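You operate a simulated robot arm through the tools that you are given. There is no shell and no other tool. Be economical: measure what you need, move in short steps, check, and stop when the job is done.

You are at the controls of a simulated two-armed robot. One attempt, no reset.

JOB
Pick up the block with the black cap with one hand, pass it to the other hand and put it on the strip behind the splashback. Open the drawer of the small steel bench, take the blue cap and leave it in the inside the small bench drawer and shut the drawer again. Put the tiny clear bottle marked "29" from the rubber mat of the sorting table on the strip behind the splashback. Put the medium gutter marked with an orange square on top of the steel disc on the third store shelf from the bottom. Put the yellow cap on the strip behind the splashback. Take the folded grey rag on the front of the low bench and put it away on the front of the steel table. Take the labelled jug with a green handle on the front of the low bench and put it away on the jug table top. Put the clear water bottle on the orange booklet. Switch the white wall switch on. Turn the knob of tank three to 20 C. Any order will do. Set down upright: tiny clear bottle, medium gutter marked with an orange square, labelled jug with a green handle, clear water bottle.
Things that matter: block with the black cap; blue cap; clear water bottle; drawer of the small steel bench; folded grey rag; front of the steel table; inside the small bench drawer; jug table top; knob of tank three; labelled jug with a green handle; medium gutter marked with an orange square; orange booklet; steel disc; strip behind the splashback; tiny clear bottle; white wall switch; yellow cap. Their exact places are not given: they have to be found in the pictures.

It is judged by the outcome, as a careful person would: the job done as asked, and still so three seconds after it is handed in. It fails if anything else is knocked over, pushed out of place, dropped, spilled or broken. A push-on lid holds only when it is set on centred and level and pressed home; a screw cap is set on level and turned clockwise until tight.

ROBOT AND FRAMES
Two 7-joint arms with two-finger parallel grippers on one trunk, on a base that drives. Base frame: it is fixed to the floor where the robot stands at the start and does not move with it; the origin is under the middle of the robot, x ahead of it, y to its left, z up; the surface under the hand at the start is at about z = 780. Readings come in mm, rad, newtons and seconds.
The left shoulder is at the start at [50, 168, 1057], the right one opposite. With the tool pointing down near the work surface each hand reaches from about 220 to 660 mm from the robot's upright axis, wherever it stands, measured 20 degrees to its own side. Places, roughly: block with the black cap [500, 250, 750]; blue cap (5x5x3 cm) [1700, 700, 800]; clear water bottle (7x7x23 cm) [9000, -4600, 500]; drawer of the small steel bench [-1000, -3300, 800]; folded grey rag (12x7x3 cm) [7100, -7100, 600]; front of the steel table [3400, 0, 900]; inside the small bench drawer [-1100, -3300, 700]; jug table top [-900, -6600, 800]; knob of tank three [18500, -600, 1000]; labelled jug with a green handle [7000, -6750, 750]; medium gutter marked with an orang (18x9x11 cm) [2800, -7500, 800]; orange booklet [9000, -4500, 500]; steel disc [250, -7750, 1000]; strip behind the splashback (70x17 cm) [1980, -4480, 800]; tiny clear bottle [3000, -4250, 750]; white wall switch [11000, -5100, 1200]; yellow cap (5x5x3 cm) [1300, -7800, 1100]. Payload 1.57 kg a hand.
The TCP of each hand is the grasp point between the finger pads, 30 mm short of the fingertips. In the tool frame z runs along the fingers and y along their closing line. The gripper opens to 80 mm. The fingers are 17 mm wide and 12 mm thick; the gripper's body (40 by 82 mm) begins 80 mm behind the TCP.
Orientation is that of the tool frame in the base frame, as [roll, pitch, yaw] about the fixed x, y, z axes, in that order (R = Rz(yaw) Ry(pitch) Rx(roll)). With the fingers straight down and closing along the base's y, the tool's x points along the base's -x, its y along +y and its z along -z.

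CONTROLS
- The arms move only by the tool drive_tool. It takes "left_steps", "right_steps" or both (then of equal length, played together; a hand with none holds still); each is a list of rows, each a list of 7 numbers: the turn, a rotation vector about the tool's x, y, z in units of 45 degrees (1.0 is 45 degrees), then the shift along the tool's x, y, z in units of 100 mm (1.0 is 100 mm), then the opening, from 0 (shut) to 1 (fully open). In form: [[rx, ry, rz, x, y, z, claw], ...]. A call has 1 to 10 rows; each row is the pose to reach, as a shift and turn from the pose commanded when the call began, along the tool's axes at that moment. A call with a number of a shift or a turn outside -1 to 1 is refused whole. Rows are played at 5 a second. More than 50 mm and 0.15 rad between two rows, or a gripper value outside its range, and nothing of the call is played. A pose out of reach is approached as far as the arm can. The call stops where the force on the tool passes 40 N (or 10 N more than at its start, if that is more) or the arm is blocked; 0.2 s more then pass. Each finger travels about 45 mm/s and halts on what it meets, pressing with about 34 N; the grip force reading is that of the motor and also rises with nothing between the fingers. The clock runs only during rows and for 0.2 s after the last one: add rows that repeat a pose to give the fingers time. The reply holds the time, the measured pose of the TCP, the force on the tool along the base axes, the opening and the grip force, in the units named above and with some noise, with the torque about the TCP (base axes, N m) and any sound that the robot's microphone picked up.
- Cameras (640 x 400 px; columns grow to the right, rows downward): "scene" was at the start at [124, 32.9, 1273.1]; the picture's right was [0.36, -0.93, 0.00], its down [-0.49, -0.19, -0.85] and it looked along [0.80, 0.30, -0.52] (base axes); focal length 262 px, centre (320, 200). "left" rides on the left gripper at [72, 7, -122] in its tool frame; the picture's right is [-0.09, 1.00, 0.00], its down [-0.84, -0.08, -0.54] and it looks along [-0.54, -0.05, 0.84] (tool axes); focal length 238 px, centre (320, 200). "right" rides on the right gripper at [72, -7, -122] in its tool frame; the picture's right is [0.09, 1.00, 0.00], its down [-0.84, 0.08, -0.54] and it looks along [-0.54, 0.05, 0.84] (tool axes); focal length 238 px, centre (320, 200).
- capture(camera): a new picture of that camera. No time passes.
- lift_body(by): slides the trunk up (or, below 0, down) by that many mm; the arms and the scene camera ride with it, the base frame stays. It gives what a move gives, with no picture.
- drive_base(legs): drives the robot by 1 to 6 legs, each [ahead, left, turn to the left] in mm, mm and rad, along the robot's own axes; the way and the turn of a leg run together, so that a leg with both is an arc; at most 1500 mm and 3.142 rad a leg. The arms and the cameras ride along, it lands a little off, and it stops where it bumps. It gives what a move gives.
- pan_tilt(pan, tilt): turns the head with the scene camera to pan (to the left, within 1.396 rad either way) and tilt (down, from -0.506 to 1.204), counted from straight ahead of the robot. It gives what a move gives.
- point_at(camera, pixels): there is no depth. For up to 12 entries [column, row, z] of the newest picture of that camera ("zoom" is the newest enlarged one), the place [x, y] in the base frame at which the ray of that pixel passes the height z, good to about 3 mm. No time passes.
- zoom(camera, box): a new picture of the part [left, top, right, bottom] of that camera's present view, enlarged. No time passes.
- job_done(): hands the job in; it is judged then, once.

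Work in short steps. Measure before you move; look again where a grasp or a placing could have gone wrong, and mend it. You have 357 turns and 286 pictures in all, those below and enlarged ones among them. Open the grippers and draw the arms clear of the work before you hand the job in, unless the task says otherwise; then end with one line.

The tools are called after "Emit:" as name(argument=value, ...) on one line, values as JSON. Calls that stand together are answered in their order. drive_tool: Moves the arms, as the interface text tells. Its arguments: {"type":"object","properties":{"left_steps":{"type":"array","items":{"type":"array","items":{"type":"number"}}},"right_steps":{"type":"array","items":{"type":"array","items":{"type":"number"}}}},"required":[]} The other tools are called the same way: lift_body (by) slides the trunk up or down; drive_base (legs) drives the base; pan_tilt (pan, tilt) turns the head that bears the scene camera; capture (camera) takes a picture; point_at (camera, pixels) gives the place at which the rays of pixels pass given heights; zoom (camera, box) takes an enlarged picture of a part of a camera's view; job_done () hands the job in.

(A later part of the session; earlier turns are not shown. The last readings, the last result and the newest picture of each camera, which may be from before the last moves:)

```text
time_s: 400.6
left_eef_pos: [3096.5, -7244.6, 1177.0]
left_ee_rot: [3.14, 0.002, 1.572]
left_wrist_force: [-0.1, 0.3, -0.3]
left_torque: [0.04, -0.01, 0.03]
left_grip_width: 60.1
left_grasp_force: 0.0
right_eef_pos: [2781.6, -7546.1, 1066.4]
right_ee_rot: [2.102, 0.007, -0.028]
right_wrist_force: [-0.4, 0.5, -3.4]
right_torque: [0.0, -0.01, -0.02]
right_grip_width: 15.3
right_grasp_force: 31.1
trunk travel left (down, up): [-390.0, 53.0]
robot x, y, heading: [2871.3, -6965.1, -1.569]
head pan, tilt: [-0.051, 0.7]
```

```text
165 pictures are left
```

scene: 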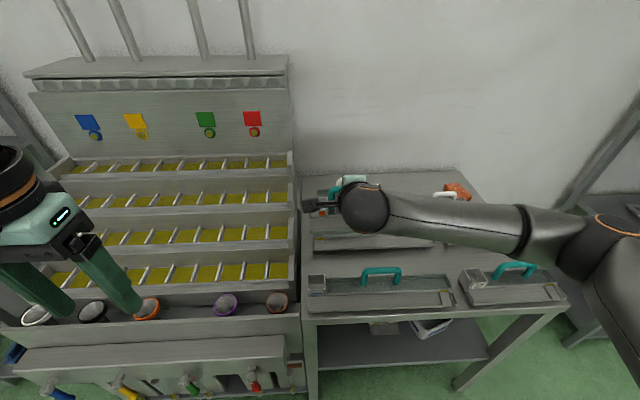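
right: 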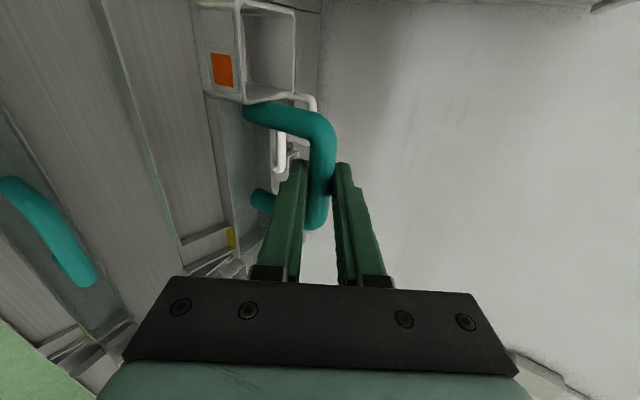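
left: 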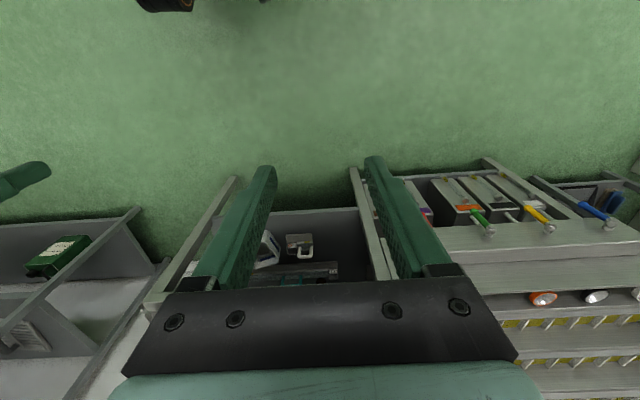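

Weight 3.4 N, torque about zero: balanced. I back off, raise the hand, and go to the shelf's disc.

Emit:
drive_base(legs=[[-500, 0, 0], [0, -1250, 0], [0, -1240, 0]])

Emit:
lift_body(by=50)

Emit:
drive_tool(right_steps=[[0, 0, 0, 0, 0.3, -0.18, 0], [0, 0, 0, 0, 0.6, -0.35, 0], [0, 0, 0, 0, 0.9, -0.53, 0], [0, 0, 0, 0, 1, -0.59, 0]])

Emit:
drive_tool(right_steps=[[0, 0, 0, 0, 0.3, -0.18, 0], [0, 0, 0, 0, 0.5, -0.29, 0], [0, 0, 0, 0, 0.5, -0.29, 0]])

Emit:
pan_tilt(pan=0.0, tilt=0.35)

Emit:
capture(camera="scene")

```text
time_s: 425.1
left_eef_pos: [605.6, -6719.8, 1177.8]
left_ee_rot: [3.14, 0.001, 1.553]
left_wrist_force: [0.4, 0.1, 0.5]
left_torque: [-0.02, -0.04, 0.01]
left_grip_width: 60.4
left_grasp_force: 0.1
right_eef_pos: [286.1, -7016.0, 1066.3]
right_ee_rot: [2.103, 0.008, -0.042]
right_wrist_force: [-0.1, -0.3, -3.7]
right_torque: [0.0, 0.03, 0.04]
right_grip_width: 15.4
right_grasp_force: 31.3
trunk travel left (down, up): [-390.0, 53.0]
robot x, y, heading: [385.4, -6437.2, -1.59]
head pan, tilt: [-0.051, 0.7]
```

```text
time_s: 426.0
left_eef_pos: [607.0, -6719.5, 1228.0]
left_ee_rot: [3.14, 0.003, 1.552]
left_wrist_force: [0.4, -0.3, -0.2]
left_torque: [-0.01, -0.02, 0.08]
left_grip_width: 60.0
left_grasp_force: 0.0
right_eef_pos: [286.4, -7017.2, 1117.5]
right_ee_rot: [2.1, 0.007, -0.042]
right_wrist_force: [-0.1, -0.6, -3.5]
right_torque: [-0.01, 0.0, -0.02]
right_grip_width: 15.3
right_grasp_force: 31.1
trunk travel left (down, up): [-440.0, 3.0]
robot x, y, heading: [389.0, -6437.2, -1.594]
head pan, tilt: [-0.051, 0.7]
```

```text
time_s: 427.0
left_eef_pos: [606.0, -6720.0, 1228.8]
left_ee_rot: [3.139, 0.002, 1.555]
left_wrist_force: [0.3, 0.1, -0.2]
left_torque: [-0.01, 0.03, 0.01]
left_grip_width: 60.1
left_grasp_force: 0.1
right_eef_pos: [285.4, -7017.2, 1232.7]
right_ee_rot: [2.101, 0.008, -0.045]
right_wrist_force: [0.5, 0.1, -2.7]
right_torque: [0.0, 0.04, 0.01]
right_grip_width: 15.4
right_grasp_force: 31.0
trunk travel left (down, up): [-440.0, 3.0]
robot x, y, heading: [386.9, -6438.1, -1.588]
head pan, tilt: [-0.051, 0.7]
```

```text
time_s: 427.8
left_eef_pos: [605.9, -6719.5, 1228.1]
left_ee_rot: [3.141, 0.002, 1.552]
left_wrist_force: [-0.1, 0.5, 0.3]
left_torque: [-0.02, -0.02, 0.02]
left_grip_width: 59.9
left_grasp_force: 0.1
right_eef_pos: [285.2, -7017.6, 1290.6]
right_ee_rot: [2.103, 0.006, -0.043]
right_wrist_force: [-0.4, 0.2, -3.2]
right_torque: [0.03, -0.01, -0.02]
right_grip_width: 15.0
right_grasp_force: 31.3
trunk travel left (down, up): [-440.0, 3.0]
robot x, y, heading: [381.9, -6436.9, -1.589]
head pan, tilt: [-0.051, 0.7]
```

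```text
time_s: 428.6
left_eef_pos: [605.3, -6719.0, 1227.4]
left_ee_rot: [3.141, 0.002, 1.553]
left_wrist_force: [0.3, 0.0, 0.7]
left_torque: [-0.01, -0.03, -0.02]
left_grip_width: 59.9
left_grasp_force: 0.1
right_eef_pos: [285.8, -7018.0, 1290.2]
right_ee_rot: [2.101, 0.006, -0.042]
right_wrist_force: [-0.4, 0.1, -2.7]
right_torque: [0.02, 0.01, 0.02]
right_grip_width: 15.1
right_grasp_force: 31.0
trunk travel left (down, up): [-440.0, 3.0]
robot x, y, heading: [384.8, -6438.3, -1.594]
head pan, tilt: [0.0, 0.351]
```

```text
164 pictures are left
```

scene: 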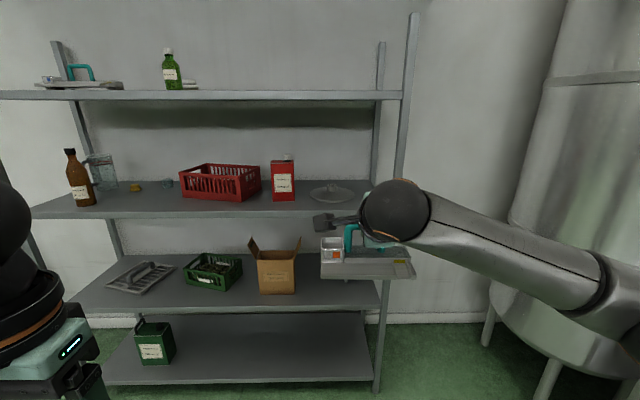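

I measure the disc and shelf from here for triangulation.

Emit:
zoom(camera="scene", box=[260, 160, 400, 230])

Emit:
point_at(camera="scene", pixels=[[332, 195, 1080], [332, 195, 1100], [332, 195, 1120], [332, 195, 1060], [402, 212, 1080], [402, 212, 1100], [376, 392, 0], [332, 184, 1120], [332, 184, 1140]])

```text
4.57 times, centred on (330, 195) of scene
```

zoom: 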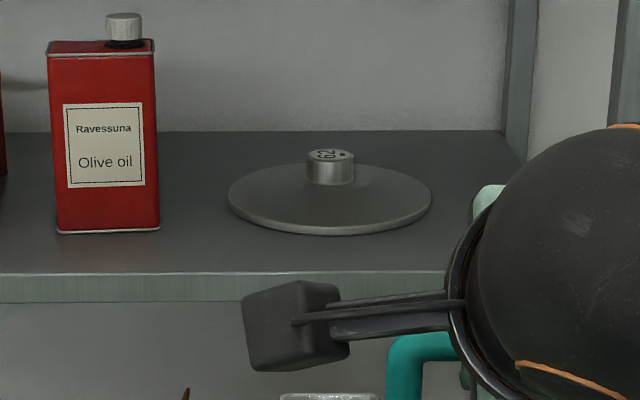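

```text
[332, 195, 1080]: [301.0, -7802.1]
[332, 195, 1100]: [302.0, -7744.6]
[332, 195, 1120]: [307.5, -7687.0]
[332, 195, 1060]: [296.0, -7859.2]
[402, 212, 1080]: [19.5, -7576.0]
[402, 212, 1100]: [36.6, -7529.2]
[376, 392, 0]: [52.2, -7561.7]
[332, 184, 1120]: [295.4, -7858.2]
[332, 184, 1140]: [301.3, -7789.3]
```

The disc is a low cone with a 50 mm flat knob (top about z 1147). I fix the heading, go 350 mm closer and re-measure.

Emit:
drive_base(legs=[[0, 0, 0.021], [350, 0, 0]])

Emit:
pan_tilt(pan=0.1, tilt=0.5)

Emit:
capture(camera="scene")

```text
time_s: 431.3
left_eef_pos: [611.7, -7072.7, 1229.0]
left_ee_rot: [3.14, 0.0, 1.572]
left_wrist_force: [-0.6, -0.3, -0.1]
left_torque: [-0.01, -0.02, -0.01]
left_grip_width: 60.1
left_grasp_force: 0.1
right_eef_pos: [297.4, -7375.0, 1290.1]
right_ee_rot: [2.101, 0.007, -0.025]
right_wrist_force: [0.6, -0.3, -3.5]
right_torque: [0.01, -0.01, -0.01]
right_grip_width: 15.4
right_grasp_force: 31.1
trunk travel left (down, up): [-440.0, 3.0]
robot x, y, heading: [386.4, -6796.3, -1.567]
head pan, tilt: [0.0, 0.351]
```

```text
time_s: 432.0
left_eef_pos: [612.2, -7071.2, 1227.0]
left_ee_rot: [3.14, 0.003, 1.574]
left_wrist_force: [-0.7, -0.6, -0.3]
left_torque: [-0.02, 0.01, -0.01]
left_grip_width: 60.2
left_grasp_force: 0.0
right_eef_pos: [297.2, -7374.3, 1290.4]
right_ee_rot: [2.1, 0.008, -0.023]
right_wrist_force: [0.3, -0.4, -3.4]
right_torque: [0.05, 0.03, -0.01]
right_grip_width: 15.2
right_grasp_force: 31.3
trunk travel left (down, up): [-440.0, 3.0]
robot x, y, heading: [391.1, -6794.1, -1.574]
head pan, tilt: [0.099, 0.499]
```

```text
162 pictures are left
```

scene: 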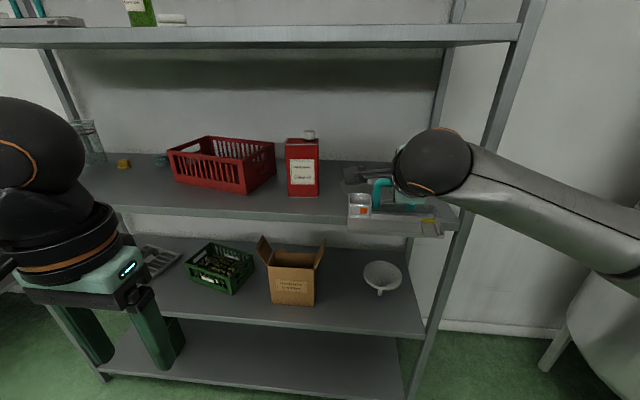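

The gutter hides the disc; I strafe 180 mm right to see past it.

Emit:
drive_base(legs=[[0, -190, 0]])

Emit:
capture(camera="scene")

Emit:
zoom(camera="scene", box=[240, 120, 400, 220])

```text
time_s: 434.3
left_eef_pos: [421.9, -7072.1, 1227.7]
left_ee_rot: [3.139, 0.0, 1.574]
left_wrist_force: [-0.1, 0.0, -0.3]
left_torque: [-0.01, 0.02, 0.01]
left_grip_width: 60.2
left_grasp_force: 0.0
right_eef_pos: [109.6, -7376.6, 1289.4]
right_ee_rot: [2.101, 0.007, -0.022]
right_wrist_force: [-0.2, -0.7, -3.5]
right_torque: [-0.01, 0.01, 0.04]
right_grip_width: 15.5
right_grasp_force: 31.3
trunk travel left (down, up): [-440.0, 3.0]
robot x, y, heading: [196.1, -6793.4, -1.563]
head pan, tilt: [0.099, 0.499]
```

```text
161 pictures are left
```

scene: 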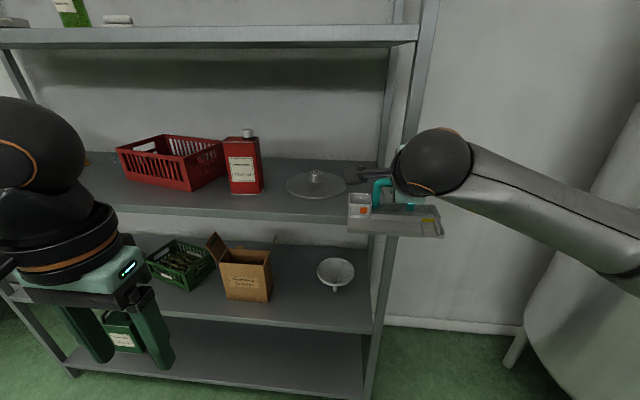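

```text
4.00 times, centred on (320, 170) of scene
```

zoom: 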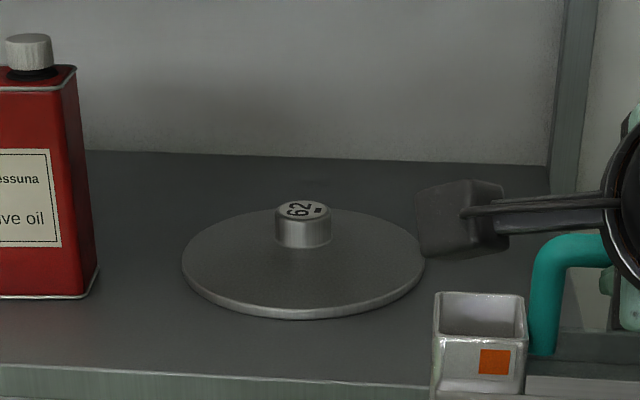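

Disc is slightly conical with a central flat knob marked 62. I compute rim centre and knob top positions.

Emit:
point_at(camera="zoom", pixels=[[303, 264, 1090], [303, 264, 1095], [304, 209, 1140], [304, 209, 1145], [304, 209, 1150], [183, 262, 1092], [425, 262, 1092], [200, 372, 1088], [200, 372, 1095]])

```text
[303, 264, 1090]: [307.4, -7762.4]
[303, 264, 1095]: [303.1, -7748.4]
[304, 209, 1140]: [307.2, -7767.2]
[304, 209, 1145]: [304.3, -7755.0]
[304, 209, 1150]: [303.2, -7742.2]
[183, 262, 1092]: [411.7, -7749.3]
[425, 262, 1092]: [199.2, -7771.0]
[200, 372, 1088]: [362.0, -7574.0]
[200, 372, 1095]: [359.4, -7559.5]
```

Knob top centre [305,-7757,1145]. I check the fourth shelf's underside height for headroom.

Emit:
point_at(camera="scene", pixels=[[300, 46, 1450], [300, 46, 1470], [300, 46, 1490], [300, 46, 1510], [405, 215, 1090]])

```text
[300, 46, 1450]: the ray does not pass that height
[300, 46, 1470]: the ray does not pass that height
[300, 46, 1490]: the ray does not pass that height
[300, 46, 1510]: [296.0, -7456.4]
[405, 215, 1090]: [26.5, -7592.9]
```

Headroom is ample. I align x (strafe 195 left) then go forward 340 mm and look.

Emit:
drive_base(legs=[[0, 195, -0.005], [340, 0, 0]])

Emit:
capture(camera="right")

Emit:
capture(camera="scene")

```text
time_s: 438.4
left_eef_pos: [612.4, -7405.6, 1228.9]
left_ee_rot: [3.14, 0.001, 1.568]
left_wrist_force: [-1.0, 0.7, -0.2]
left_torque: [0.03, 0.04, 0.0]
left_grip_width: 60.2
left_grasp_force: 0.0
right_eef_pos: [296.0, -7708.2, 1289.5]
right_ee_rot: [2.104, 0.007, -0.029]
right_wrist_force: [0.3, -0.9, -3.8]
right_torque: [-0.03, 0.03, 0.03]
right_grip_width: 15.0
right_grasp_force: 30.6
trunk travel left (down, up): [-440.0, 3.0]
robot x, y, heading: [383.6, -7125.0, -1.578]
head pan, tilt: [0.099, 0.499]
```

```text
159 pictures are left
```

right: 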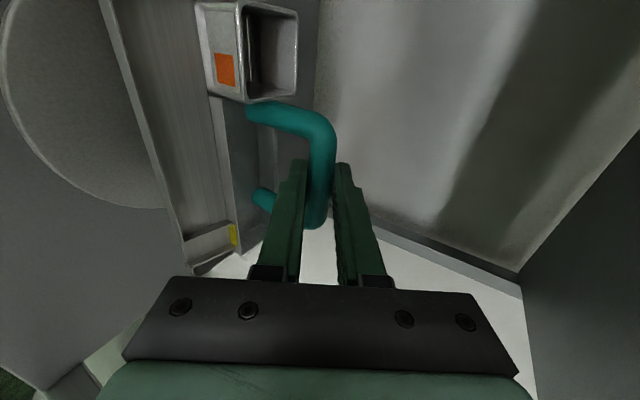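

```text
158 pictures are left
```

scene: 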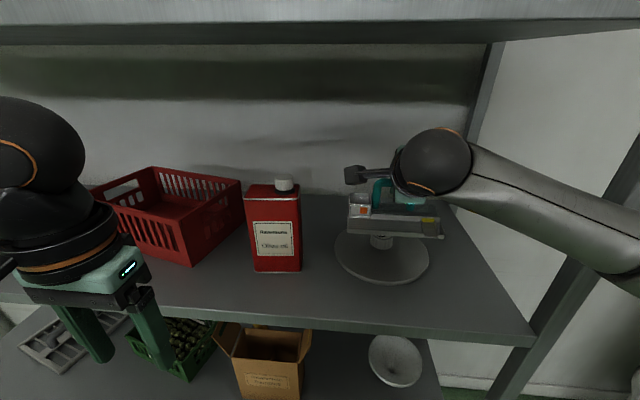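

I zoom to check the knob relative to the gutter.

Emit:
zoom(camera="scene", box=[320, 170, 460, 290])

Emit:
point_at(camera="scene", pixels=[[382, 254, 1092], [336, 252, 1092], [429, 258, 1092], [382, 243, 1112]])

```text
3.33 times, centred on (390, 230) of scene
```

zoom: 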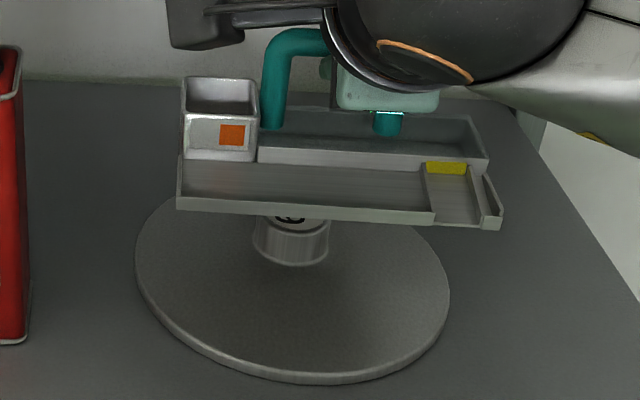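

```text
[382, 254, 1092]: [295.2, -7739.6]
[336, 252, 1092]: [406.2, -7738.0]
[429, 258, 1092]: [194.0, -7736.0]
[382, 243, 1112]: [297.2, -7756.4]
```

Knob centre about [299,-7752]. I move the hand 44 mm forward and 4 mm in +x with the arm, then lower by trunk 20 mm.

Emit:
drive_tool(right_steps=[[0, 0, 0, 0.02, 0.11, 0.19, 0], [0, 0, 0, 0.04, 0.223, 0.38, 0], [0, 0, 0, 0.04, 0.223, 0.38, 0]])

Emit:
lift_body(by=-20)

Emit:
zoom(camera="scene", box=[320, 170, 460, 290])

```text
time_s: 439.2
left_eef_pos: [611.4, -7405.9, 1227.2]
left_ee_rot: [3.14, 0.003, 1.567]
left_wrist_force: [-0.2, 0.3, -0.8]
left_torque: [-0.02, -0.03, 0.01]
left_grip_width: 60.2
left_grasp_force: 0.1
right_eef_pos: [299.3, -7750.8, 1290.0]
right_ee_rot: [2.101, 0.009, -0.028]
right_wrist_force: [-0.1, -0.7, -2.6]
right_torque: [0.03, 0.03, 0.0]
right_grip_width: 15.6
right_grasp_force: 30.9
trunk travel left (down, up): [-440.0, 3.0]
robot x, y, heading: [388.3, -7127.4, -1.581]
head pan, tilt: [0.099, 0.499]
```

```text
time_s: 439.9
left_eef_pos: [611.0, -7404.8, 1208.1]
left_ee_rot: [3.14, 0.002, 1.567]
left_wrist_force: [-0.3, -0.5, 0.0]
left_torque: [-0.01, -0.01, 0.0]
left_grip_width: 60.0
left_grasp_force: 0.1
right_eef_pos: [297.9, -7750.5, 1270.3]
right_ee_rot: [2.101, 0.008, -0.031]
right_wrist_force: [0.6, 0.3, -2.2]
right_torque: [0.0, 0.03, 0.02]
right_grip_width: 15.0
right_grasp_force: 30.9
trunk travel left (down, up): [-420.0, 23.0]
robot x, y, heading: [386.5, -7125.9, -1.575]
head pan, tilt: [0.099, 0.499]
```

```text
3.33 times, centred on (390, 230) of scene
```

zoom: 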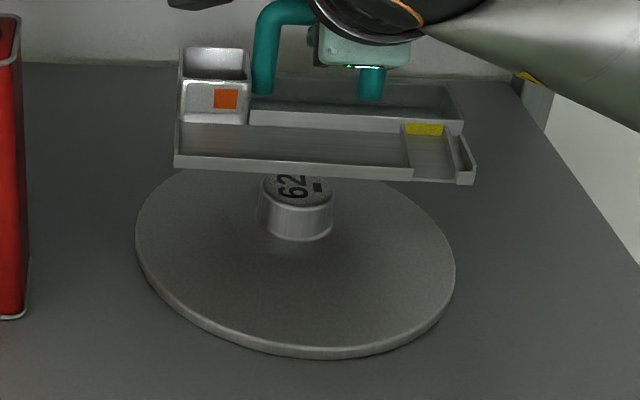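

Emit:
point_at(camera="zoom", pixels=[[300, 172, 1160], [300, 172, 1165], [176, 166, 1163], [472, 182, 1163], [297, 186, 1145], [297, 186, 1140], [262, 200, 1145], [334, 200, 1145], [295, 245, 1092]])

```text
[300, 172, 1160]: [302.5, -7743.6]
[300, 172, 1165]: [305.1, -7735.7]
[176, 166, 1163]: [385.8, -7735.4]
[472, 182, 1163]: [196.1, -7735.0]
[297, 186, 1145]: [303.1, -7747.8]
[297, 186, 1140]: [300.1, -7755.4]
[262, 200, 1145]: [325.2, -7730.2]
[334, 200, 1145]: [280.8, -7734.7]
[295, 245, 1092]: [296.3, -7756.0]
```

Emit:
point_at(camera="zoom", pixels=[[262, 92, 1200], [262, 92, 1190], [262, 92, 1180], [370, 98, 1190], [285, 12, 1270], [300, 165, 1180], [300, 172, 1180], [300, 172, 1190]])

```text
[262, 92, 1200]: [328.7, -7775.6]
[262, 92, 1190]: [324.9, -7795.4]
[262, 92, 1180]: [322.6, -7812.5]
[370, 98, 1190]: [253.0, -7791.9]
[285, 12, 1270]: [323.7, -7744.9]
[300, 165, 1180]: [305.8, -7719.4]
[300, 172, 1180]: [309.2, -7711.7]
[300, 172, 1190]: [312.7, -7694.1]
```

The gutter's geometry is consistent with hanging level with the bar over its centre of mass. I lower in small steps watching the force (weight now about -3 N).

Emit:
drive_tool(right_steps=[[0, 0, 0, 0, -0.043, 0.025, 0], [0, 0, 0, 0, -0.086, 0.051, 0], [0, 0, 0, 0, -0.112, 0.066, 0]])

Emit:
zoom(camera="scene", box=[320, 170, 460, 290])

```text
time_s: 440.7
left_eef_pos: [611.4, -7406.2, 1208.4]
left_ee_rot: [3.139, 0.001, 1.569]
left_wrist_force: [-0.3, -0.1, 0.4]
left_torque: [-0.01, 0.02, 0.02]
left_grip_width: 59.9
left_grasp_force: 0.1
right_eef_pos: [296.9, -7750.9, 1256.6]
right_ee_rot: [2.101, 0.006, -0.031]
right_wrist_force: [-0.3, -0.9, -3.8]
right_torque: [0.04, -0.03, -0.02]
right_grip_width: 15.3
right_grasp_force: 31.4
trunk travel left (down, up): [-420.0, 23.0]
robot x, y, heading: [387.4, -7128.9, -1.575]
head pan, tilt: [0.099, 0.499]
```

```text
3.33 times, centred on (390, 230) of scene
```

zoom: 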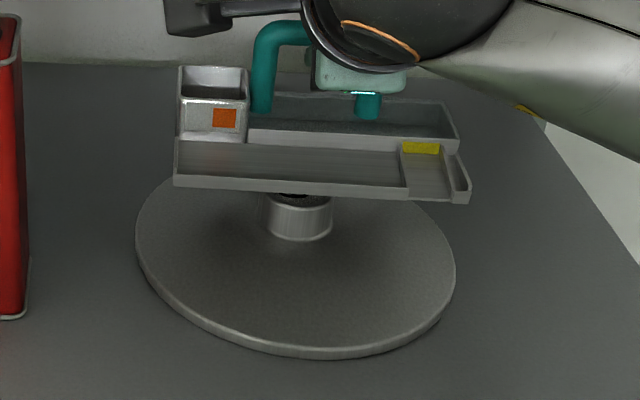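

Still above the knob. I continue in 2–3 mm steps.

Emit:
drive_tool(right_steps=[[0, 0, 0, 0, -0.026, 0.015, 0], [0, 0, 0, 0, -0.052, 0.03, 0], [0, 0, 0, 0, -0.069, 0.04, 0], [0, 0, 0, 0, -0.069, 0.04, 0]])

Emit:
drive_tool(right_steps=[[0, 0, 0, 0, -0.017, 0.01, 0], [0, 0, 0, 0, -0.034, 0.02, 0], [0, 0, 0, 0, -0.034, 0.02, 0]])

Emit:
zoom(camera="scene", box=[320, 170, 460, 290])

```text
time_s: 441.7
left_eef_pos: [611.8, -7405.9, 1208.2]
left_ee_rot: [3.141, 0.003, 1.568]
left_wrist_force: [0.2, 0.1, 0.3]
left_torque: [0.02, -0.01, 0.0]
left_grip_width: 60.0
left_grasp_force: 0.1
right_eef_pos: [298.0, -7750.5, 1250.2]
right_ee_rot: [2.103, 0.007, -0.03]
right_wrist_force: [-0.2, 0.1, -3.4]
right_torque: [0.01, -0.01, 0.02]
right_grip_width: 15.3
right_grasp_force: 30.7
trunk travel left (down, up): [-420.0, 23.0]
robot x, y, heading: [389.2, -7124.8, -1.578]
head pan, tilt: [0.099, 0.499]
```

```text
time_s: 442.5
left_eef_pos: [611.6, -7405.8, 1209.1]
left_ee_rot: [3.141, 0.001, 1.567]
left_wrist_force: [-0.4, 0.0, -0.5]
left_torque: [-0.01, 0.0, 0.02]
left_grip_width: 59.8
left_grasp_force: 0.1
right_eef_pos: [296.8, -7752.0, 1244.6]
right_ee_rot: [2.104, 0.006, -0.03]
right_wrist_force: [-0.5, 0.1, -3.4]
right_torque: [0.04, 0.04, -0.02]
right_grip_width: 15.4
right_grasp_force: 31.0
trunk travel left (down, up): [-420.0, 23.0]
robot x, y, heading: [386.1, -7124.7, -1.573]
head pan, tilt: [0.099, 0.499]
```

```text
3.33 times, centred on (390, 230) of scene
```

zoom: 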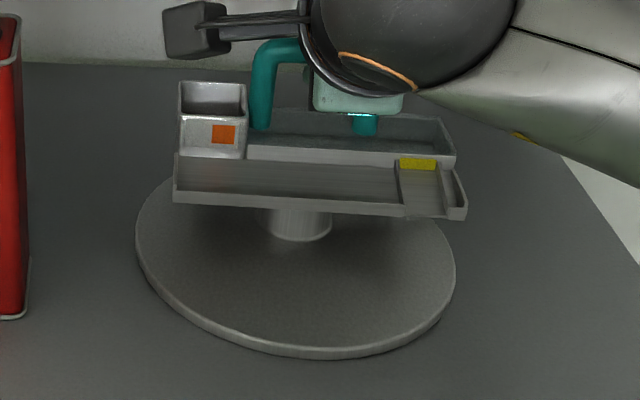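

Emit:
drive_tool(right_steps=[[0, 0, 0, 0.05, 0, 0, 0], [0, 0, 0, 0.05, -0.017, 0.01, 0], [0, 0, 0, 0.05, -0.034, 0.02, 0], [0, 0, 0, 0.05, -0.034, 0.02, 0]])

Emit:
drive_tool(right_steps=[[0, 0, 0, 0, -0.017, 0.01, 0], [0, 0, 0, 0, -0.026, 0.015, 0], [0, 0, 0, 0, -0.026, 0.015, 0]])

Emit:
drive_tool(right_steps=[[0, 0, 0, 0, -0.017, 0.01, 0], [0, 0, 0, 0, -0.026, 0.015, 0], [0, 0, 0, 0, -0.026, 0.015, 0]])

```text
time_s: 443.5
left_eef_pos: [611.4, -7405.9, 1207.9]
left_ee_rot: [-3.141, 0.002, 1.567]
left_wrist_force: [0.2, 0.1, 0.9]
left_torque: [-0.03, 0.0, -0.02]
left_grip_width: 59.9
left_grasp_force: 0.1
right_eef_pos: [303.1, -7751.8, 1239.9]
right_ee_rot: [2.101, 0.005, -0.029]
right_wrist_force: [-1.1, 0.4, -2.7]
right_torque: [0.05, -0.01, -0.03]
right_grip_width: 15.4
right_grasp_force: 30.9
trunk travel left (down, up): [-420.0, 23.0]
robot x, y, heading: [391.1, -7127.3, -1.578]
head pan, tilt: [0.099, 0.499]
```

```text
time_s: 444.3
left_eef_pos: [612.5, -7405.6, 1209.1]
left_ee_rot: [3.14, 0.002, 1.567]
left_wrist_force: [0.2, -0.1, 0.1]
left_torque: [0.02, 0.02, 0.03]
left_grip_width: 60.0
left_grasp_force: 0.0
right_eef_pos: [303.3, -7750.7, 1237.5]
right_ee_rot: [2.1, 0.006, -0.029]
right_wrist_force: [-0.1, 0.3, -0.9]
right_torque: [0.03, 0.02, -0.01]
right_grip_width: 15.3
right_grasp_force: 30.7
trunk travel left (down, up): [-420.0, 23.0]
robot x, y, heading: [387.7, -7125.7, -1.576]
head pan, tilt: [0.099, 0.499]
```

```text
time_s: 445.1
left_eef_pos: [611.5, -7406.4, 1207.8]
left_ee_rot: [3.141, 0.002, 1.568]
left_wrist_force: [0.1, 0.5, -0.7]
left_torque: [0.05, 0.01, 0.02]
left_grip_width: 60.0
left_grasp_force: 0.1
right_eef_pos: [302.6, -7750.8, 1235.8]
right_ee_rot: [2.099, 0.006, -0.029]
right_wrist_force: [-0.1, -3.8, 5.5]
right_torque: [0.05, -0.01, 0.02]
right_grip_width: 15.2
right_grasp_force: 31.0
trunk travel left (down, up): [-420.0, 23.0]
robot x, y, heading: [388.3, -7123.8, -1.574]
head pan, tilt: [0.099, 0.499]
```

Touching at about z 1237; pressing 5 N. I ease up 1.5 mm and open slowly.

Emit:
drive_tool(right_steps=[[0, 0, 0, 0, 0.015, -0.009, 0], [0, 0, 0, 0, 0.015, -0.009, 0.08], [0, 0, 0, 0, 0.015, -0.009, 0.25], [0, 0, 0, 0, 0.015, -0.009, 0.35], [0, 0, 0, 0, 0.015, -0.009, 0.45], [0, 0, 0, 0, 0.015, -0.009, 0.5], [0, 0, 0, 0, 0.015, -0.009, 0.5]])

Emit:
zoom(camera="scene", box=[320, 170, 460, 290])

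Emit:
capture(camera="right")

```text
time_s: 446.7
left_eef_pos: [611.7, -7406.0, 1207.5]
left_ee_rot: [3.141, 0.0, 1.567]
left_wrist_force: [-0.5, 0.4, -0.1]
left_torque: [0.0, 0.02, 0.02]
left_grip_width: 59.8
left_grasp_force: 0.1
right_eef_pos: [301.5, -7751.8, 1236.4]
right_ee_rot: [2.102, 0.007, -0.029]
right_wrist_force: [0.3, 0.1, -0.3]
right_torque: [0.01, -0.01, 0.01]
right_grip_width: 39.9
right_grasp_force: 0.1
trunk travel left (down, up): [-420.0, 23.0]
robot x, y, heading: [385.4, -7125.5, -1.573]
head pan, tilt: [0.099, 0.499]
```

```text
3.33 times, centred on (390, 230) of scene
```

zoom: 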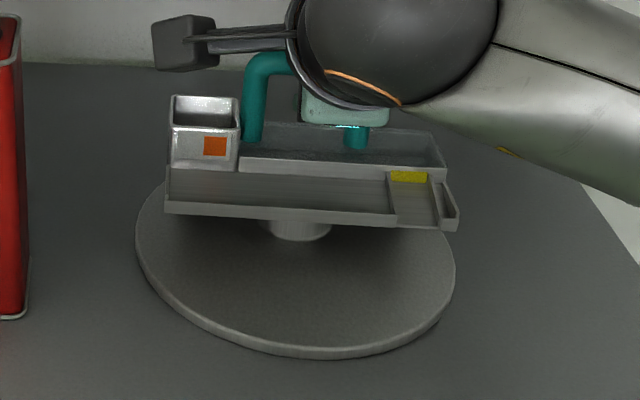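

```text
152 pictures are left
```

right: 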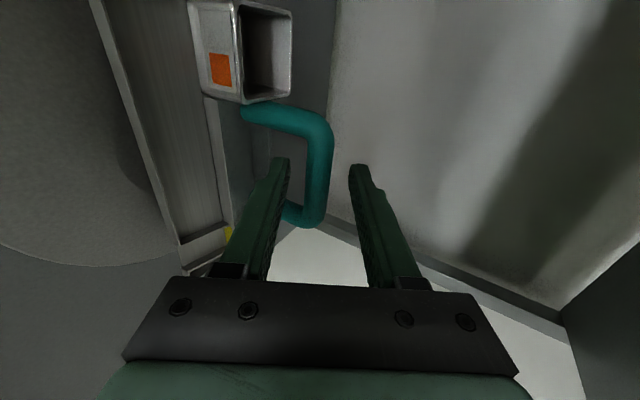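

It stands balanced. I withdraw straight back along the fingers.

Emit:
drive_tool(right_steps=[[0, 0, 0, 0, 0, -0.25, 0.5], [0, 0, 0, 0, 0, -0.5, 0.5], [0, 0, 0, 0, 0, -0.75, 0.5], [0, 0, 0, 0, 0, -1, 0.5]])

Emit:
drive_base(legs=[[-300, 0, 0]])

Emit:
capture(camera="scene")

```text
time_s: 447.7
left_eef_pos: [612.2, -7405.8, 1208.7]
left_ee_rot: [3.14, 0.003, 1.568]
left_wrist_force: [0.5, 0.3, -0.3]
left_torque: [0.0, -0.02, -0.01]
left_grip_width: 60.1
left_grasp_force: 0.0
right_eef_pos: [304.6, -7662.4, 1288.0]
right_ee_rot: [2.101, 0.008, -0.027]
right_wrist_force: [0.2, 1.1, 0.2]
right_torque: [-0.03, 0.01, 0.0]
right_grip_width: 39.9
right_grasp_force: 0.0
trunk travel left (down, up): [-420.0, 23.0]
robot x, y, heading: [391.4, -7129.3, -1.572]
head pan, tilt: [0.099, 0.499]
```

```text
time_s: 449.7
left_eef_pos: [614.6, -7104.9, 1208.4]
left_ee_rot: [3.141, 0.003, 1.571]
left_wrist_force: [-0.7, 0.7, -0.4]
left_torque: [0.03, -0.04, 0.0]
left_grip_width: 60.0
left_grasp_force: 0.0
right_eef_pos: [309.9, -7365.4, 1288.3]
right_ee_rot: [2.101, 0.007, -0.024]
right_wrist_force: [0.4, 1.1, -0.2]
right_torque: [0.03, 0.0, -0.02]
right_grip_width: 40.1
right_grasp_force: 0.1
trunk travel left (down, up): [-420.0, 23.0]
robot x, y, heading: [392.4, -6828.8, -1.568]
head pan, tilt: [0.099, 0.499]
```

```text
151 pictures are left
```

scene: 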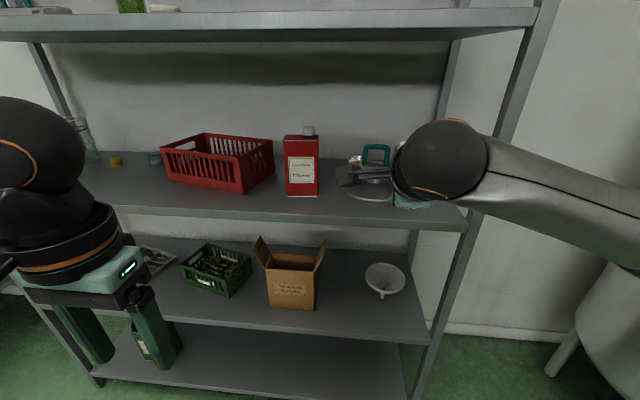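

The gutter stays in place. Now the yellow cap at (117,161): I set the right hand to neutral yaw with 45 degrees forward tilt and measure the cap meanwhile.

Emit:
drive_tool(right_steps=[[0.17, 0, 0, 0, 0, 0, 1], [0.34, 0, 0, 0, 0, 0, 1], [0.51, 0, 0, 0, 0, 0, 1], [0.68, 0, 0, 0, 0, 0, 1], [0.84, 0, 0, 0, 0, 0, 1], [1, 0, 0, 0, 0, 0, 1]])

Emit:
drive_tool(right_steps=[[0.17, 0, 0, 0, 0, 0, 1], [0.333, 0, 0, 0, 0, 0, 1]])

Emit:
drive_tool(right_steps=[[0, 0, -0.17, 0, 0, 0, 1], [0, 0, -0.34, 0, 0, 0, 1], [0, 0, -0.51, 0, 0, 0, 1], [0, 0, -0.68, 0, 0, 0, 1], [0, 0, -0.84, 0, 0, 0, 1], [0, 0, -1, 0, 0, 0, 1]])

Emit:
drive_tool(right_steps=[[0, 0, -0.17, 0, 0, 0, 1], [0, 0, -0.34, 0, 0, 0, 1], [0, 0, -0.51, 0, 0, 0, 1], [0, 0, -0.68, 0, 0, 0, 1], [0, 0, -0.84, 0, 0, 0, 1], [0, 0, -1, 0, 0, 0, 1]])

Emit:
drive_tool(right_steps=[[0, -0.17, 0, 0, 0, 0, 1], [0, -0.34, 0, 0, 0, 0, 1], [0, -0.51, 0, 0, 0, 0, 1], [0, -0.68, 0, 0, 0, 0, 1], [0, -0.84, 0, 0, 0, 0, 1], [0, -1, 0, 0, 0, 0, 1]])

Emit:
drive_base(legs=[[0, 850, 0]])

Emit:
capture(camera="scene")

```text
time_s: 451.1
left_eef_pos: [614.7, -7105.2, 1208.6]
left_ee_rot: [3.14, 0.002, 1.572]
left_wrist_force: [-0.5, 0.1, 0.1]
left_torque: [0.03, 0.02, -0.01]
left_grip_width: 59.9
left_grasp_force: 0.0
right_eef_pos: [309.9, -7366.0, 1288.1]
right_ee_rot: [2.89, 0.007, -0.023]
right_wrist_force: [-0.1, -0.5, 0.6]
right_torque: [0.0, 0.01, -0.05]
right_grip_width: 80.0
right_grasp_force: 0.0
trunk travel left (down, up): [-420.0, 23.0]
robot x, y, heading: [387.4, -6828.4, -1.576]
head pan, tilt: [0.099, 0.499]
```

```text
time_s: 451.7
left_eef_pos: [614.3, -7106.5, 1208.7]
left_ee_rot: [3.138, 0.002, 1.573]
left_wrist_force: [0.1, -0.1, 1.1]
left_torque: [-0.02, -0.02, -0.03]
left_grip_width: 59.7
left_grasp_force: 0.0
right_eef_pos: [309.9, -7365.2, 1287.2]
right_ee_rot: [-3.135, 0.007, -0.022]
right_wrist_force: [0.2, 0.0, 0.2]
right_torque: [0.0, -0.03, -0.01]
right_grip_width: 79.7
right_grasp_force: 0.2
trunk travel left (down, up): [-420.0, 23.0]
robot x, y, heading: [393.0, -6829.7, -1.571]
head pan, tilt: [0.099, 0.499]
```

```text
time_s: 453.1
left_eef_pos: [614.9, -7105.3, 1208.0]
left_ee_rot: [3.139, 0.002, 1.57]
left_wrist_force: [0.2, -1.6, 0.4]
left_torque: [0.04, 0.0, 0.01]
left_grip_width: 59.8
left_grasp_force: 0.1
right_eef_pos: [310.6, -7365.3, 1288.4]
right_ee_rot: [-3.131, 0.001, 0.765]
right_wrist_force: [0.0, -0.3, -0.9]
right_torque: [0.01, -0.01, -0.02]
right_grip_width: 79.5
right_grasp_force: 0.0
trunk travel left (down, up): [-420.0, 23.0]
robot x, y, heading: [387.8, -6826.1, -1.568]
head pan, tilt: [0.099, 0.499]
```

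```text
time_s: 454.5
left_eef_pos: [614.9, -7104.5, 1208.7]
left_ee_rot: [3.14, 0.003, 1.573]
left_wrist_force: [0.2, -1.1, 0.0]
left_torque: [0.01, -0.01, -0.05]
left_grip_width: 60.1
left_grasp_force: 0.1
right_eef_pos: [309.6, -7366.2, 1287.4]
right_ee_rot: [-3.135, -0.007, 1.551]
right_wrist_force: [-0.4, -0.1, 0.6]
right_torque: [-0.01, 0.03, -0.01]
right_grip_width: 80.0
right_grasp_force: 0.1
trunk travel left (down, up): [-420.0, 23.0]
robot x, y, heading: [386.9, -6828.5, -1.575]
head pan, tilt: [0.099, 0.499]
```

```text
time_s: 455.9
left_eef_pos: [614.1, -7105.1, 1208.2]
left_ee_rot: [3.14, 0.001, 1.572]
left_wrist_force: [0.5, 0.6, -0.3]
left_torque: [-0.02, 0.01, -0.01]
left_grip_width: 59.9
left_grasp_force: 0.1
right_eef_pos: [307.9, -7366.1, 1287.9]
right_ee_rot: [-3.133, 0.781, 1.553]
right_wrist_force: [-0.1, 0.0, 0.5]
right_torque: [0.0, -0.02, -0.02]
right_grip_width: 80.1
right_grasp_force: 0.0
trunk travel left (down, up): [-420.0, 23.0]
robot x, y, heading: [388.0, -6829.2, -1.571]
head pan, tilt: [0.099, 0.499]
```

```text
time_s: 463.9
left_eef_pos: [1483.4, -7102.9, 1207.2]
left_ee_rot: [3.139, 0.001, 1.576]
left_wrist_force: [-0.2, -0.6, -0.3]
left_torque: [0.01, -0.02, 0.02]
left_grip_width: 59.9
left_grasp_force: 0.0
right_eef_pos: [1180.2, -7364.7, 1287.4]
right_ee_rot: [-3.132, 0.779, 1.558]
right_wrist_force: [0.2, 0.0, -0.1]
right_torque: [0.02, -0.01, -0.01]
right_grip_width: 79.8
right_grasp_force: 0.0
trunk travel left (down, up): [-420.0, 23.0]
robot x, y, heading: [1253.7, -6823.9, -1.567]
head pan, tilt: [0.099, 0.499]
```

```text
150 pictures are left
```

scene: 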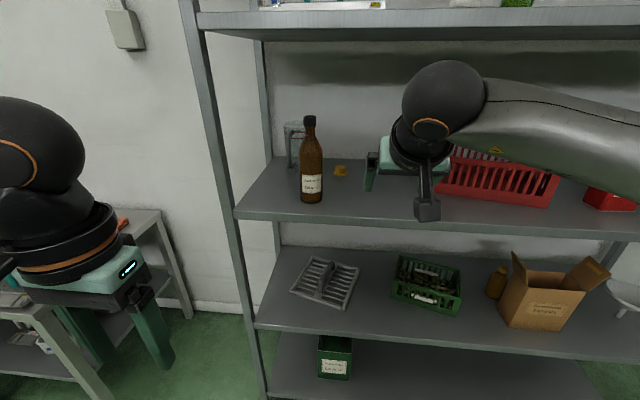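

Cap at (340,170). I zoom and measure it and its neighbours.

Emit:
zoom(camera="scene", box=[270, 110, 390, 230])

Emit:
point_at(camera="zoom", pixels=[[388, 205, 1092], [388, 218, 1092]])

Emit:
capture(camera="right")

```text
3.33 times, centred on (330, 170) of scene
```

zoom: 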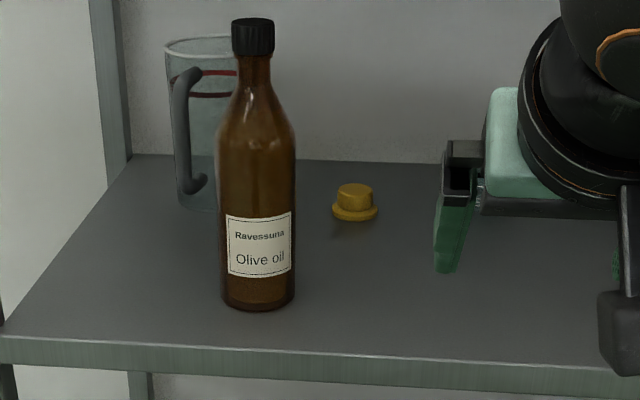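

```text
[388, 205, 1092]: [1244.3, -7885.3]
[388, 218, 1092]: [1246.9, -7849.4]
```

```text
148 pictures are left
```

right: 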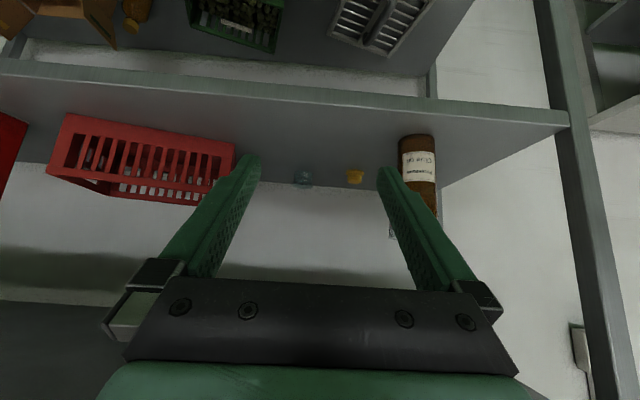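

Emit:
point_at(camera="zoom", pixels=[[355, 209, 1094], [355, 190, 1118], [332, 209, 1094], [378, 209, 1094], [258, 298, 1092], [205, 205, 1092], [300, 350, 1092]])

Emit:
point_at(camera="right", pixels=[[355, 176, 1094], [355, 176, 1105], [304, 176, 1100]])

```text
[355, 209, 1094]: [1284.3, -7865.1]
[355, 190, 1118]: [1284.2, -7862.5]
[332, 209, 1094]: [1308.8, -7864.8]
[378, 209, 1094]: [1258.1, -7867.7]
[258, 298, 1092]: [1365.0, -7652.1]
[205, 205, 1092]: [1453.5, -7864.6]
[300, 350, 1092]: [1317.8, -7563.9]
```

```text
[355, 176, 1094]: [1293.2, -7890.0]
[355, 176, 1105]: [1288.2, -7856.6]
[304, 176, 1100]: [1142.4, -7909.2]
```

Cap centre [1284,-7864], but the brown bottle (x≥1328, y -7652) is close to the straight path. I turn the base 0.3 rad left so that the hand comes from the right side, and move in partly.

Emit:
drive_base(legs=[[0, 0, 0.297], [0, -205, 0], [230, 0, 0]])

Emit:
capture(camera="right")

Emit:
pan_tilt(pan=0.1, tilt=0.55)

Emit:
capture(camera="scene")

```text
time_s: 468.6
left_eef_pos: [1424.8, -7307.1, 1208.2]
left_ee_rot: [3.139, 0.002, 1.866]
left_wrist_force: [1.2, 0.0, 0.0]
left_torque: [0.02, 0.0, 0.0]
left_grip_width: 60.1
left_grasp_force: 0.1
right_eef_pos: [1209.1, -7644.6, 1286.3]
right_ee_rot: [-3.133, 0.777, 1.851]
right_wrist_force: [-0.3, -0.8, 1.3]
right_torque: [0.0, -0.01, -0.03]
right_grip_width: 80.0
right_grasp_force: 0.1
trunk travel left (down, up): [-420.0, 23.0]
robot x, y, heading: [1125.8, -7110.4, -1.274]
head pan, tilt: [0.099, 0.499]
```

```text
147 pictures are left
```

right: 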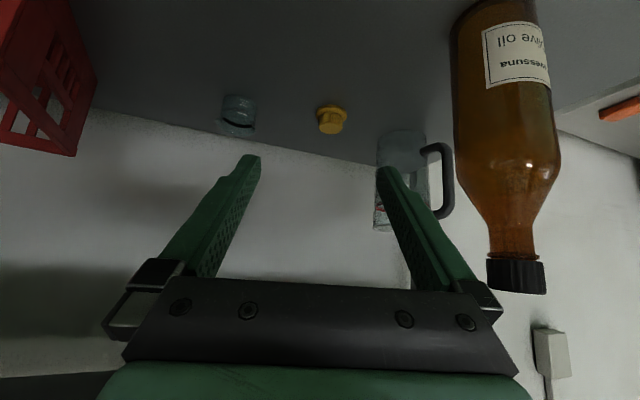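

```text
time_s: 469.2
left_eef_pos: [1424.6, -7307.3, 1208.2]
left_ee_rot: [3.14, 0.001, 1.869]
left_wrist_force: [0.1, 0.2, 0.5]
left_torque: [0.03, -0.05, 0.01]
left_grip_width: 59.9
left_grasp_force: 0.0
right_eef_pos: [1209.2, -7644.2, 1287.0]
right_ee_rot: [-3.132, 0.777, 1.851]
right_wrist_force: [0.1, 0.7, -0.1]
right_torque: [-0.01, 0.02, 0.01]
right_grip_width: 79.8
right_grasp_force: 0.0
trunk travel left (down, up): [-420.0, 23.0]
robot x, y, heading: [1128.6, -7106.5, -1.274]
head pan, tilt: [0.099, 0.55]
```

```text
146 pictures are left
```

scene: 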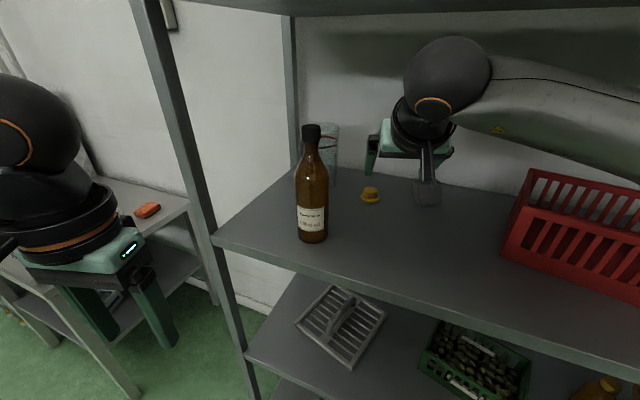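

Cap nearly centred in the hand's view (331,118), bottle clear at right. I refine.

Emit:
point_at(camera="right", pixels=[[331, 116, 1105], [331, 108, 1118], [480, 275, 1330]])

Emit:
point_at(camera="scene", pixels=[[371, 197, 1094], [371, 188, 1118], [312, 240, 1092], [427, 200, 1092]])

```text
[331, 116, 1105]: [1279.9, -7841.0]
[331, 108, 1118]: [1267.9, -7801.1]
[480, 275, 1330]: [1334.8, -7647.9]
```

```text
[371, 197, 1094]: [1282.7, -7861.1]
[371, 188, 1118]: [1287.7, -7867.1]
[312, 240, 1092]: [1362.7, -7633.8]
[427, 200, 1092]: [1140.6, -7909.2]
```

I advance the base 100 mm along its heading, then align the hand laterally.

Emit:
drive_base(legs=[[100, 0, 0]])

Emit:
drive_tool(right_steps=[[0, 0, 0, 0.1, 0.05, 0.3, 1], [0, 0, 0, 0.2, 0.1, 0.6, 1], [0, 0, 0, 0.2, 0.1, 1, 1], [0, 0, 0, 0.2, 0.1, 1, 1]])

Emit:
capture(camera="right")

Emit:
capture(camera="scene")

```text
time_s: 470.4
left_eef_pos: [1454.0, -7403.3, 1206.8]
left_ee_rot: [3.138, 0.003, 1.871]
left_wrist_force: [0.8, 0.3, -0.3]
left_torque: [0.03, 0.01, 0.02]
left_grip_width: 59.7
left_grasp_force: 0.0
right_eef_pos: [1237.9, -7741.4, 1287.6]
right_ee_rot: [-3.132, 0.778, 1.85]
right_wrist_force: [0.7, 0.0, -1.0]
right_torque: [-0.01, 0.0, -0.02]
right_grip_width: 79.9
right_grasp_force: 0.0
trunk travel left (down, up): [-420.0, 23.0]
robot x, y, heading: [1156.9, -7203.9, -1.275]
head pan, tilt: [0.099, 0.55]
```

```text
time_s: 471.4
left_eef_pos: [1454.4, -7403.3, 1209.8]
left_ee_rot: [3.141, 0.004, 1.869]
left_wrist_force: [-0.8, -1.1, 0.8]
left_torque: [-0.01, 0.01, -0.01]
left_grip_width: 60.0
left_grasp_force: 0.2
right_eef_pos: [1261.6, -7794.4, 1202.3]
right_ee_rot: [-3.134, 0.779, 1.85]
right_wrist_force: [0.1, 0.7, -0.2]
right_torque: [0.02, 0.0, 0.0]
right_grip_width: 80.3
right_grasp_force: 0.0
trunk travel left (down, up): [-420.0, 23.0]
robot x, y, heading: [1156.6, -7206.3, -1.275]
head pan, tilt: [0.099, 0.55]
```

```text
145 pictures are left
```

right: 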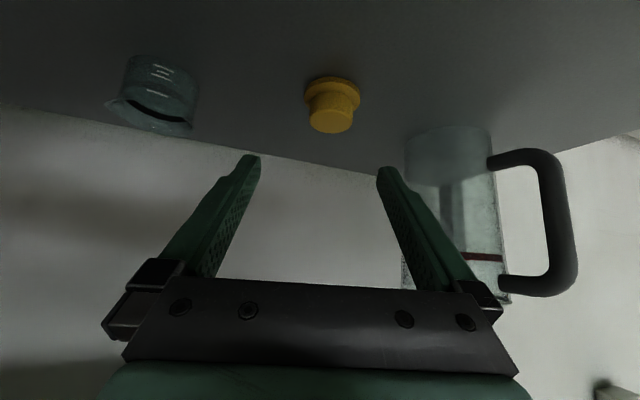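

```text
144 pictures are left
```

scene: 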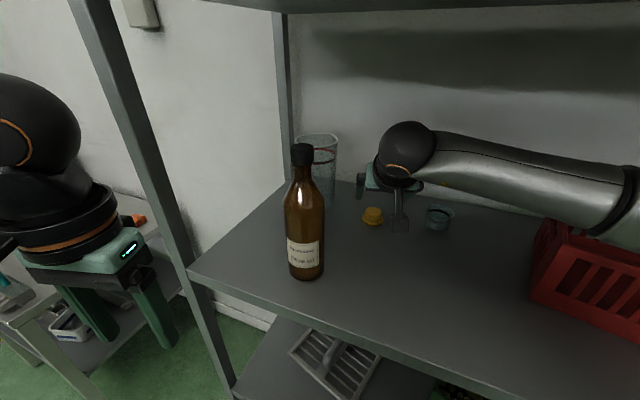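

Emit:
point_at(camera="right", pixels=[[331, 95, 1098], [331, 118, 1118], [331, 100, 1100]])

Emit:
point_at(camera="scene", pixels=[[372, 218, 1094], [373, 209, 1118]])

```text
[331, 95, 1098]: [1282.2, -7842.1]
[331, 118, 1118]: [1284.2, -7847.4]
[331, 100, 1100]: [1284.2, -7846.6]
```

```text
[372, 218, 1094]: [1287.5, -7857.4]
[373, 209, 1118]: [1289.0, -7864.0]
```

Shelf is nearer z 1099, cap at [1286,-7848]. I advance 50 mm with the correction and look.

Emit:
drive_tool(right_steps=[[0, 0, 0, 0.03, 0.05, 0.25, 1], [0, 0, 0, 0.064, 0.086, 0.5, 1], [0, 0, 0, 0.064, 0.086, 0.5, 1]])

Emit:
capture(camera="right")

Emit:
zoom(camera="scene", box=[320, 150, 480, 260])

```text
time_s: 472.2
left_eef_pos: [1453.1, -7404.3, 1208.4]
left_ee_rot: [3.14, 0.005, 1.87]
left_wrist_force: [0.1, 0.2, 0.2]
left_torque: [-0.01, -0.02, 0.0]
left_grip_width: 59.7
left_grasp_force: 0.2
right_eef_pos: [1279.7, -7820.5, 1163.2]
right_ee_rot: [-3.133, 0.777, 1.85]
right_wrist_force: [0.1, -0.1, 0.6]
right_torque: [0.03, 0.0, -0.03]
right_grip_width: 80.0
right_grasp_force: 0.2
trunk travel left (down, up): [-420.0, 23.0]
robot x, y, heading: [1157.7, -7205.0, -1.279]
head pan, tilt: [0.099, 0.55]
```

```text
143 pictures are left
```

right: 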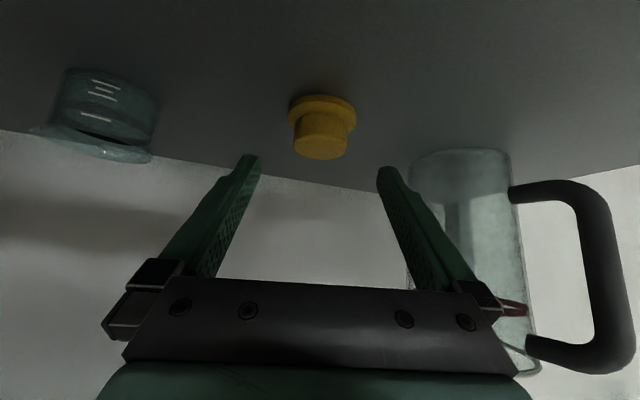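

```text
3.64 times, centred on (400, 205) of scene
```

zoom: 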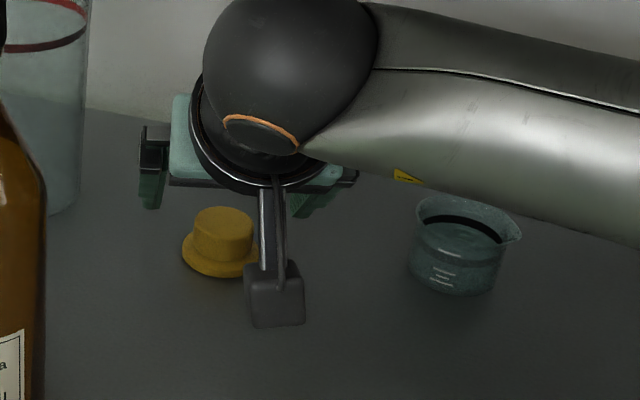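

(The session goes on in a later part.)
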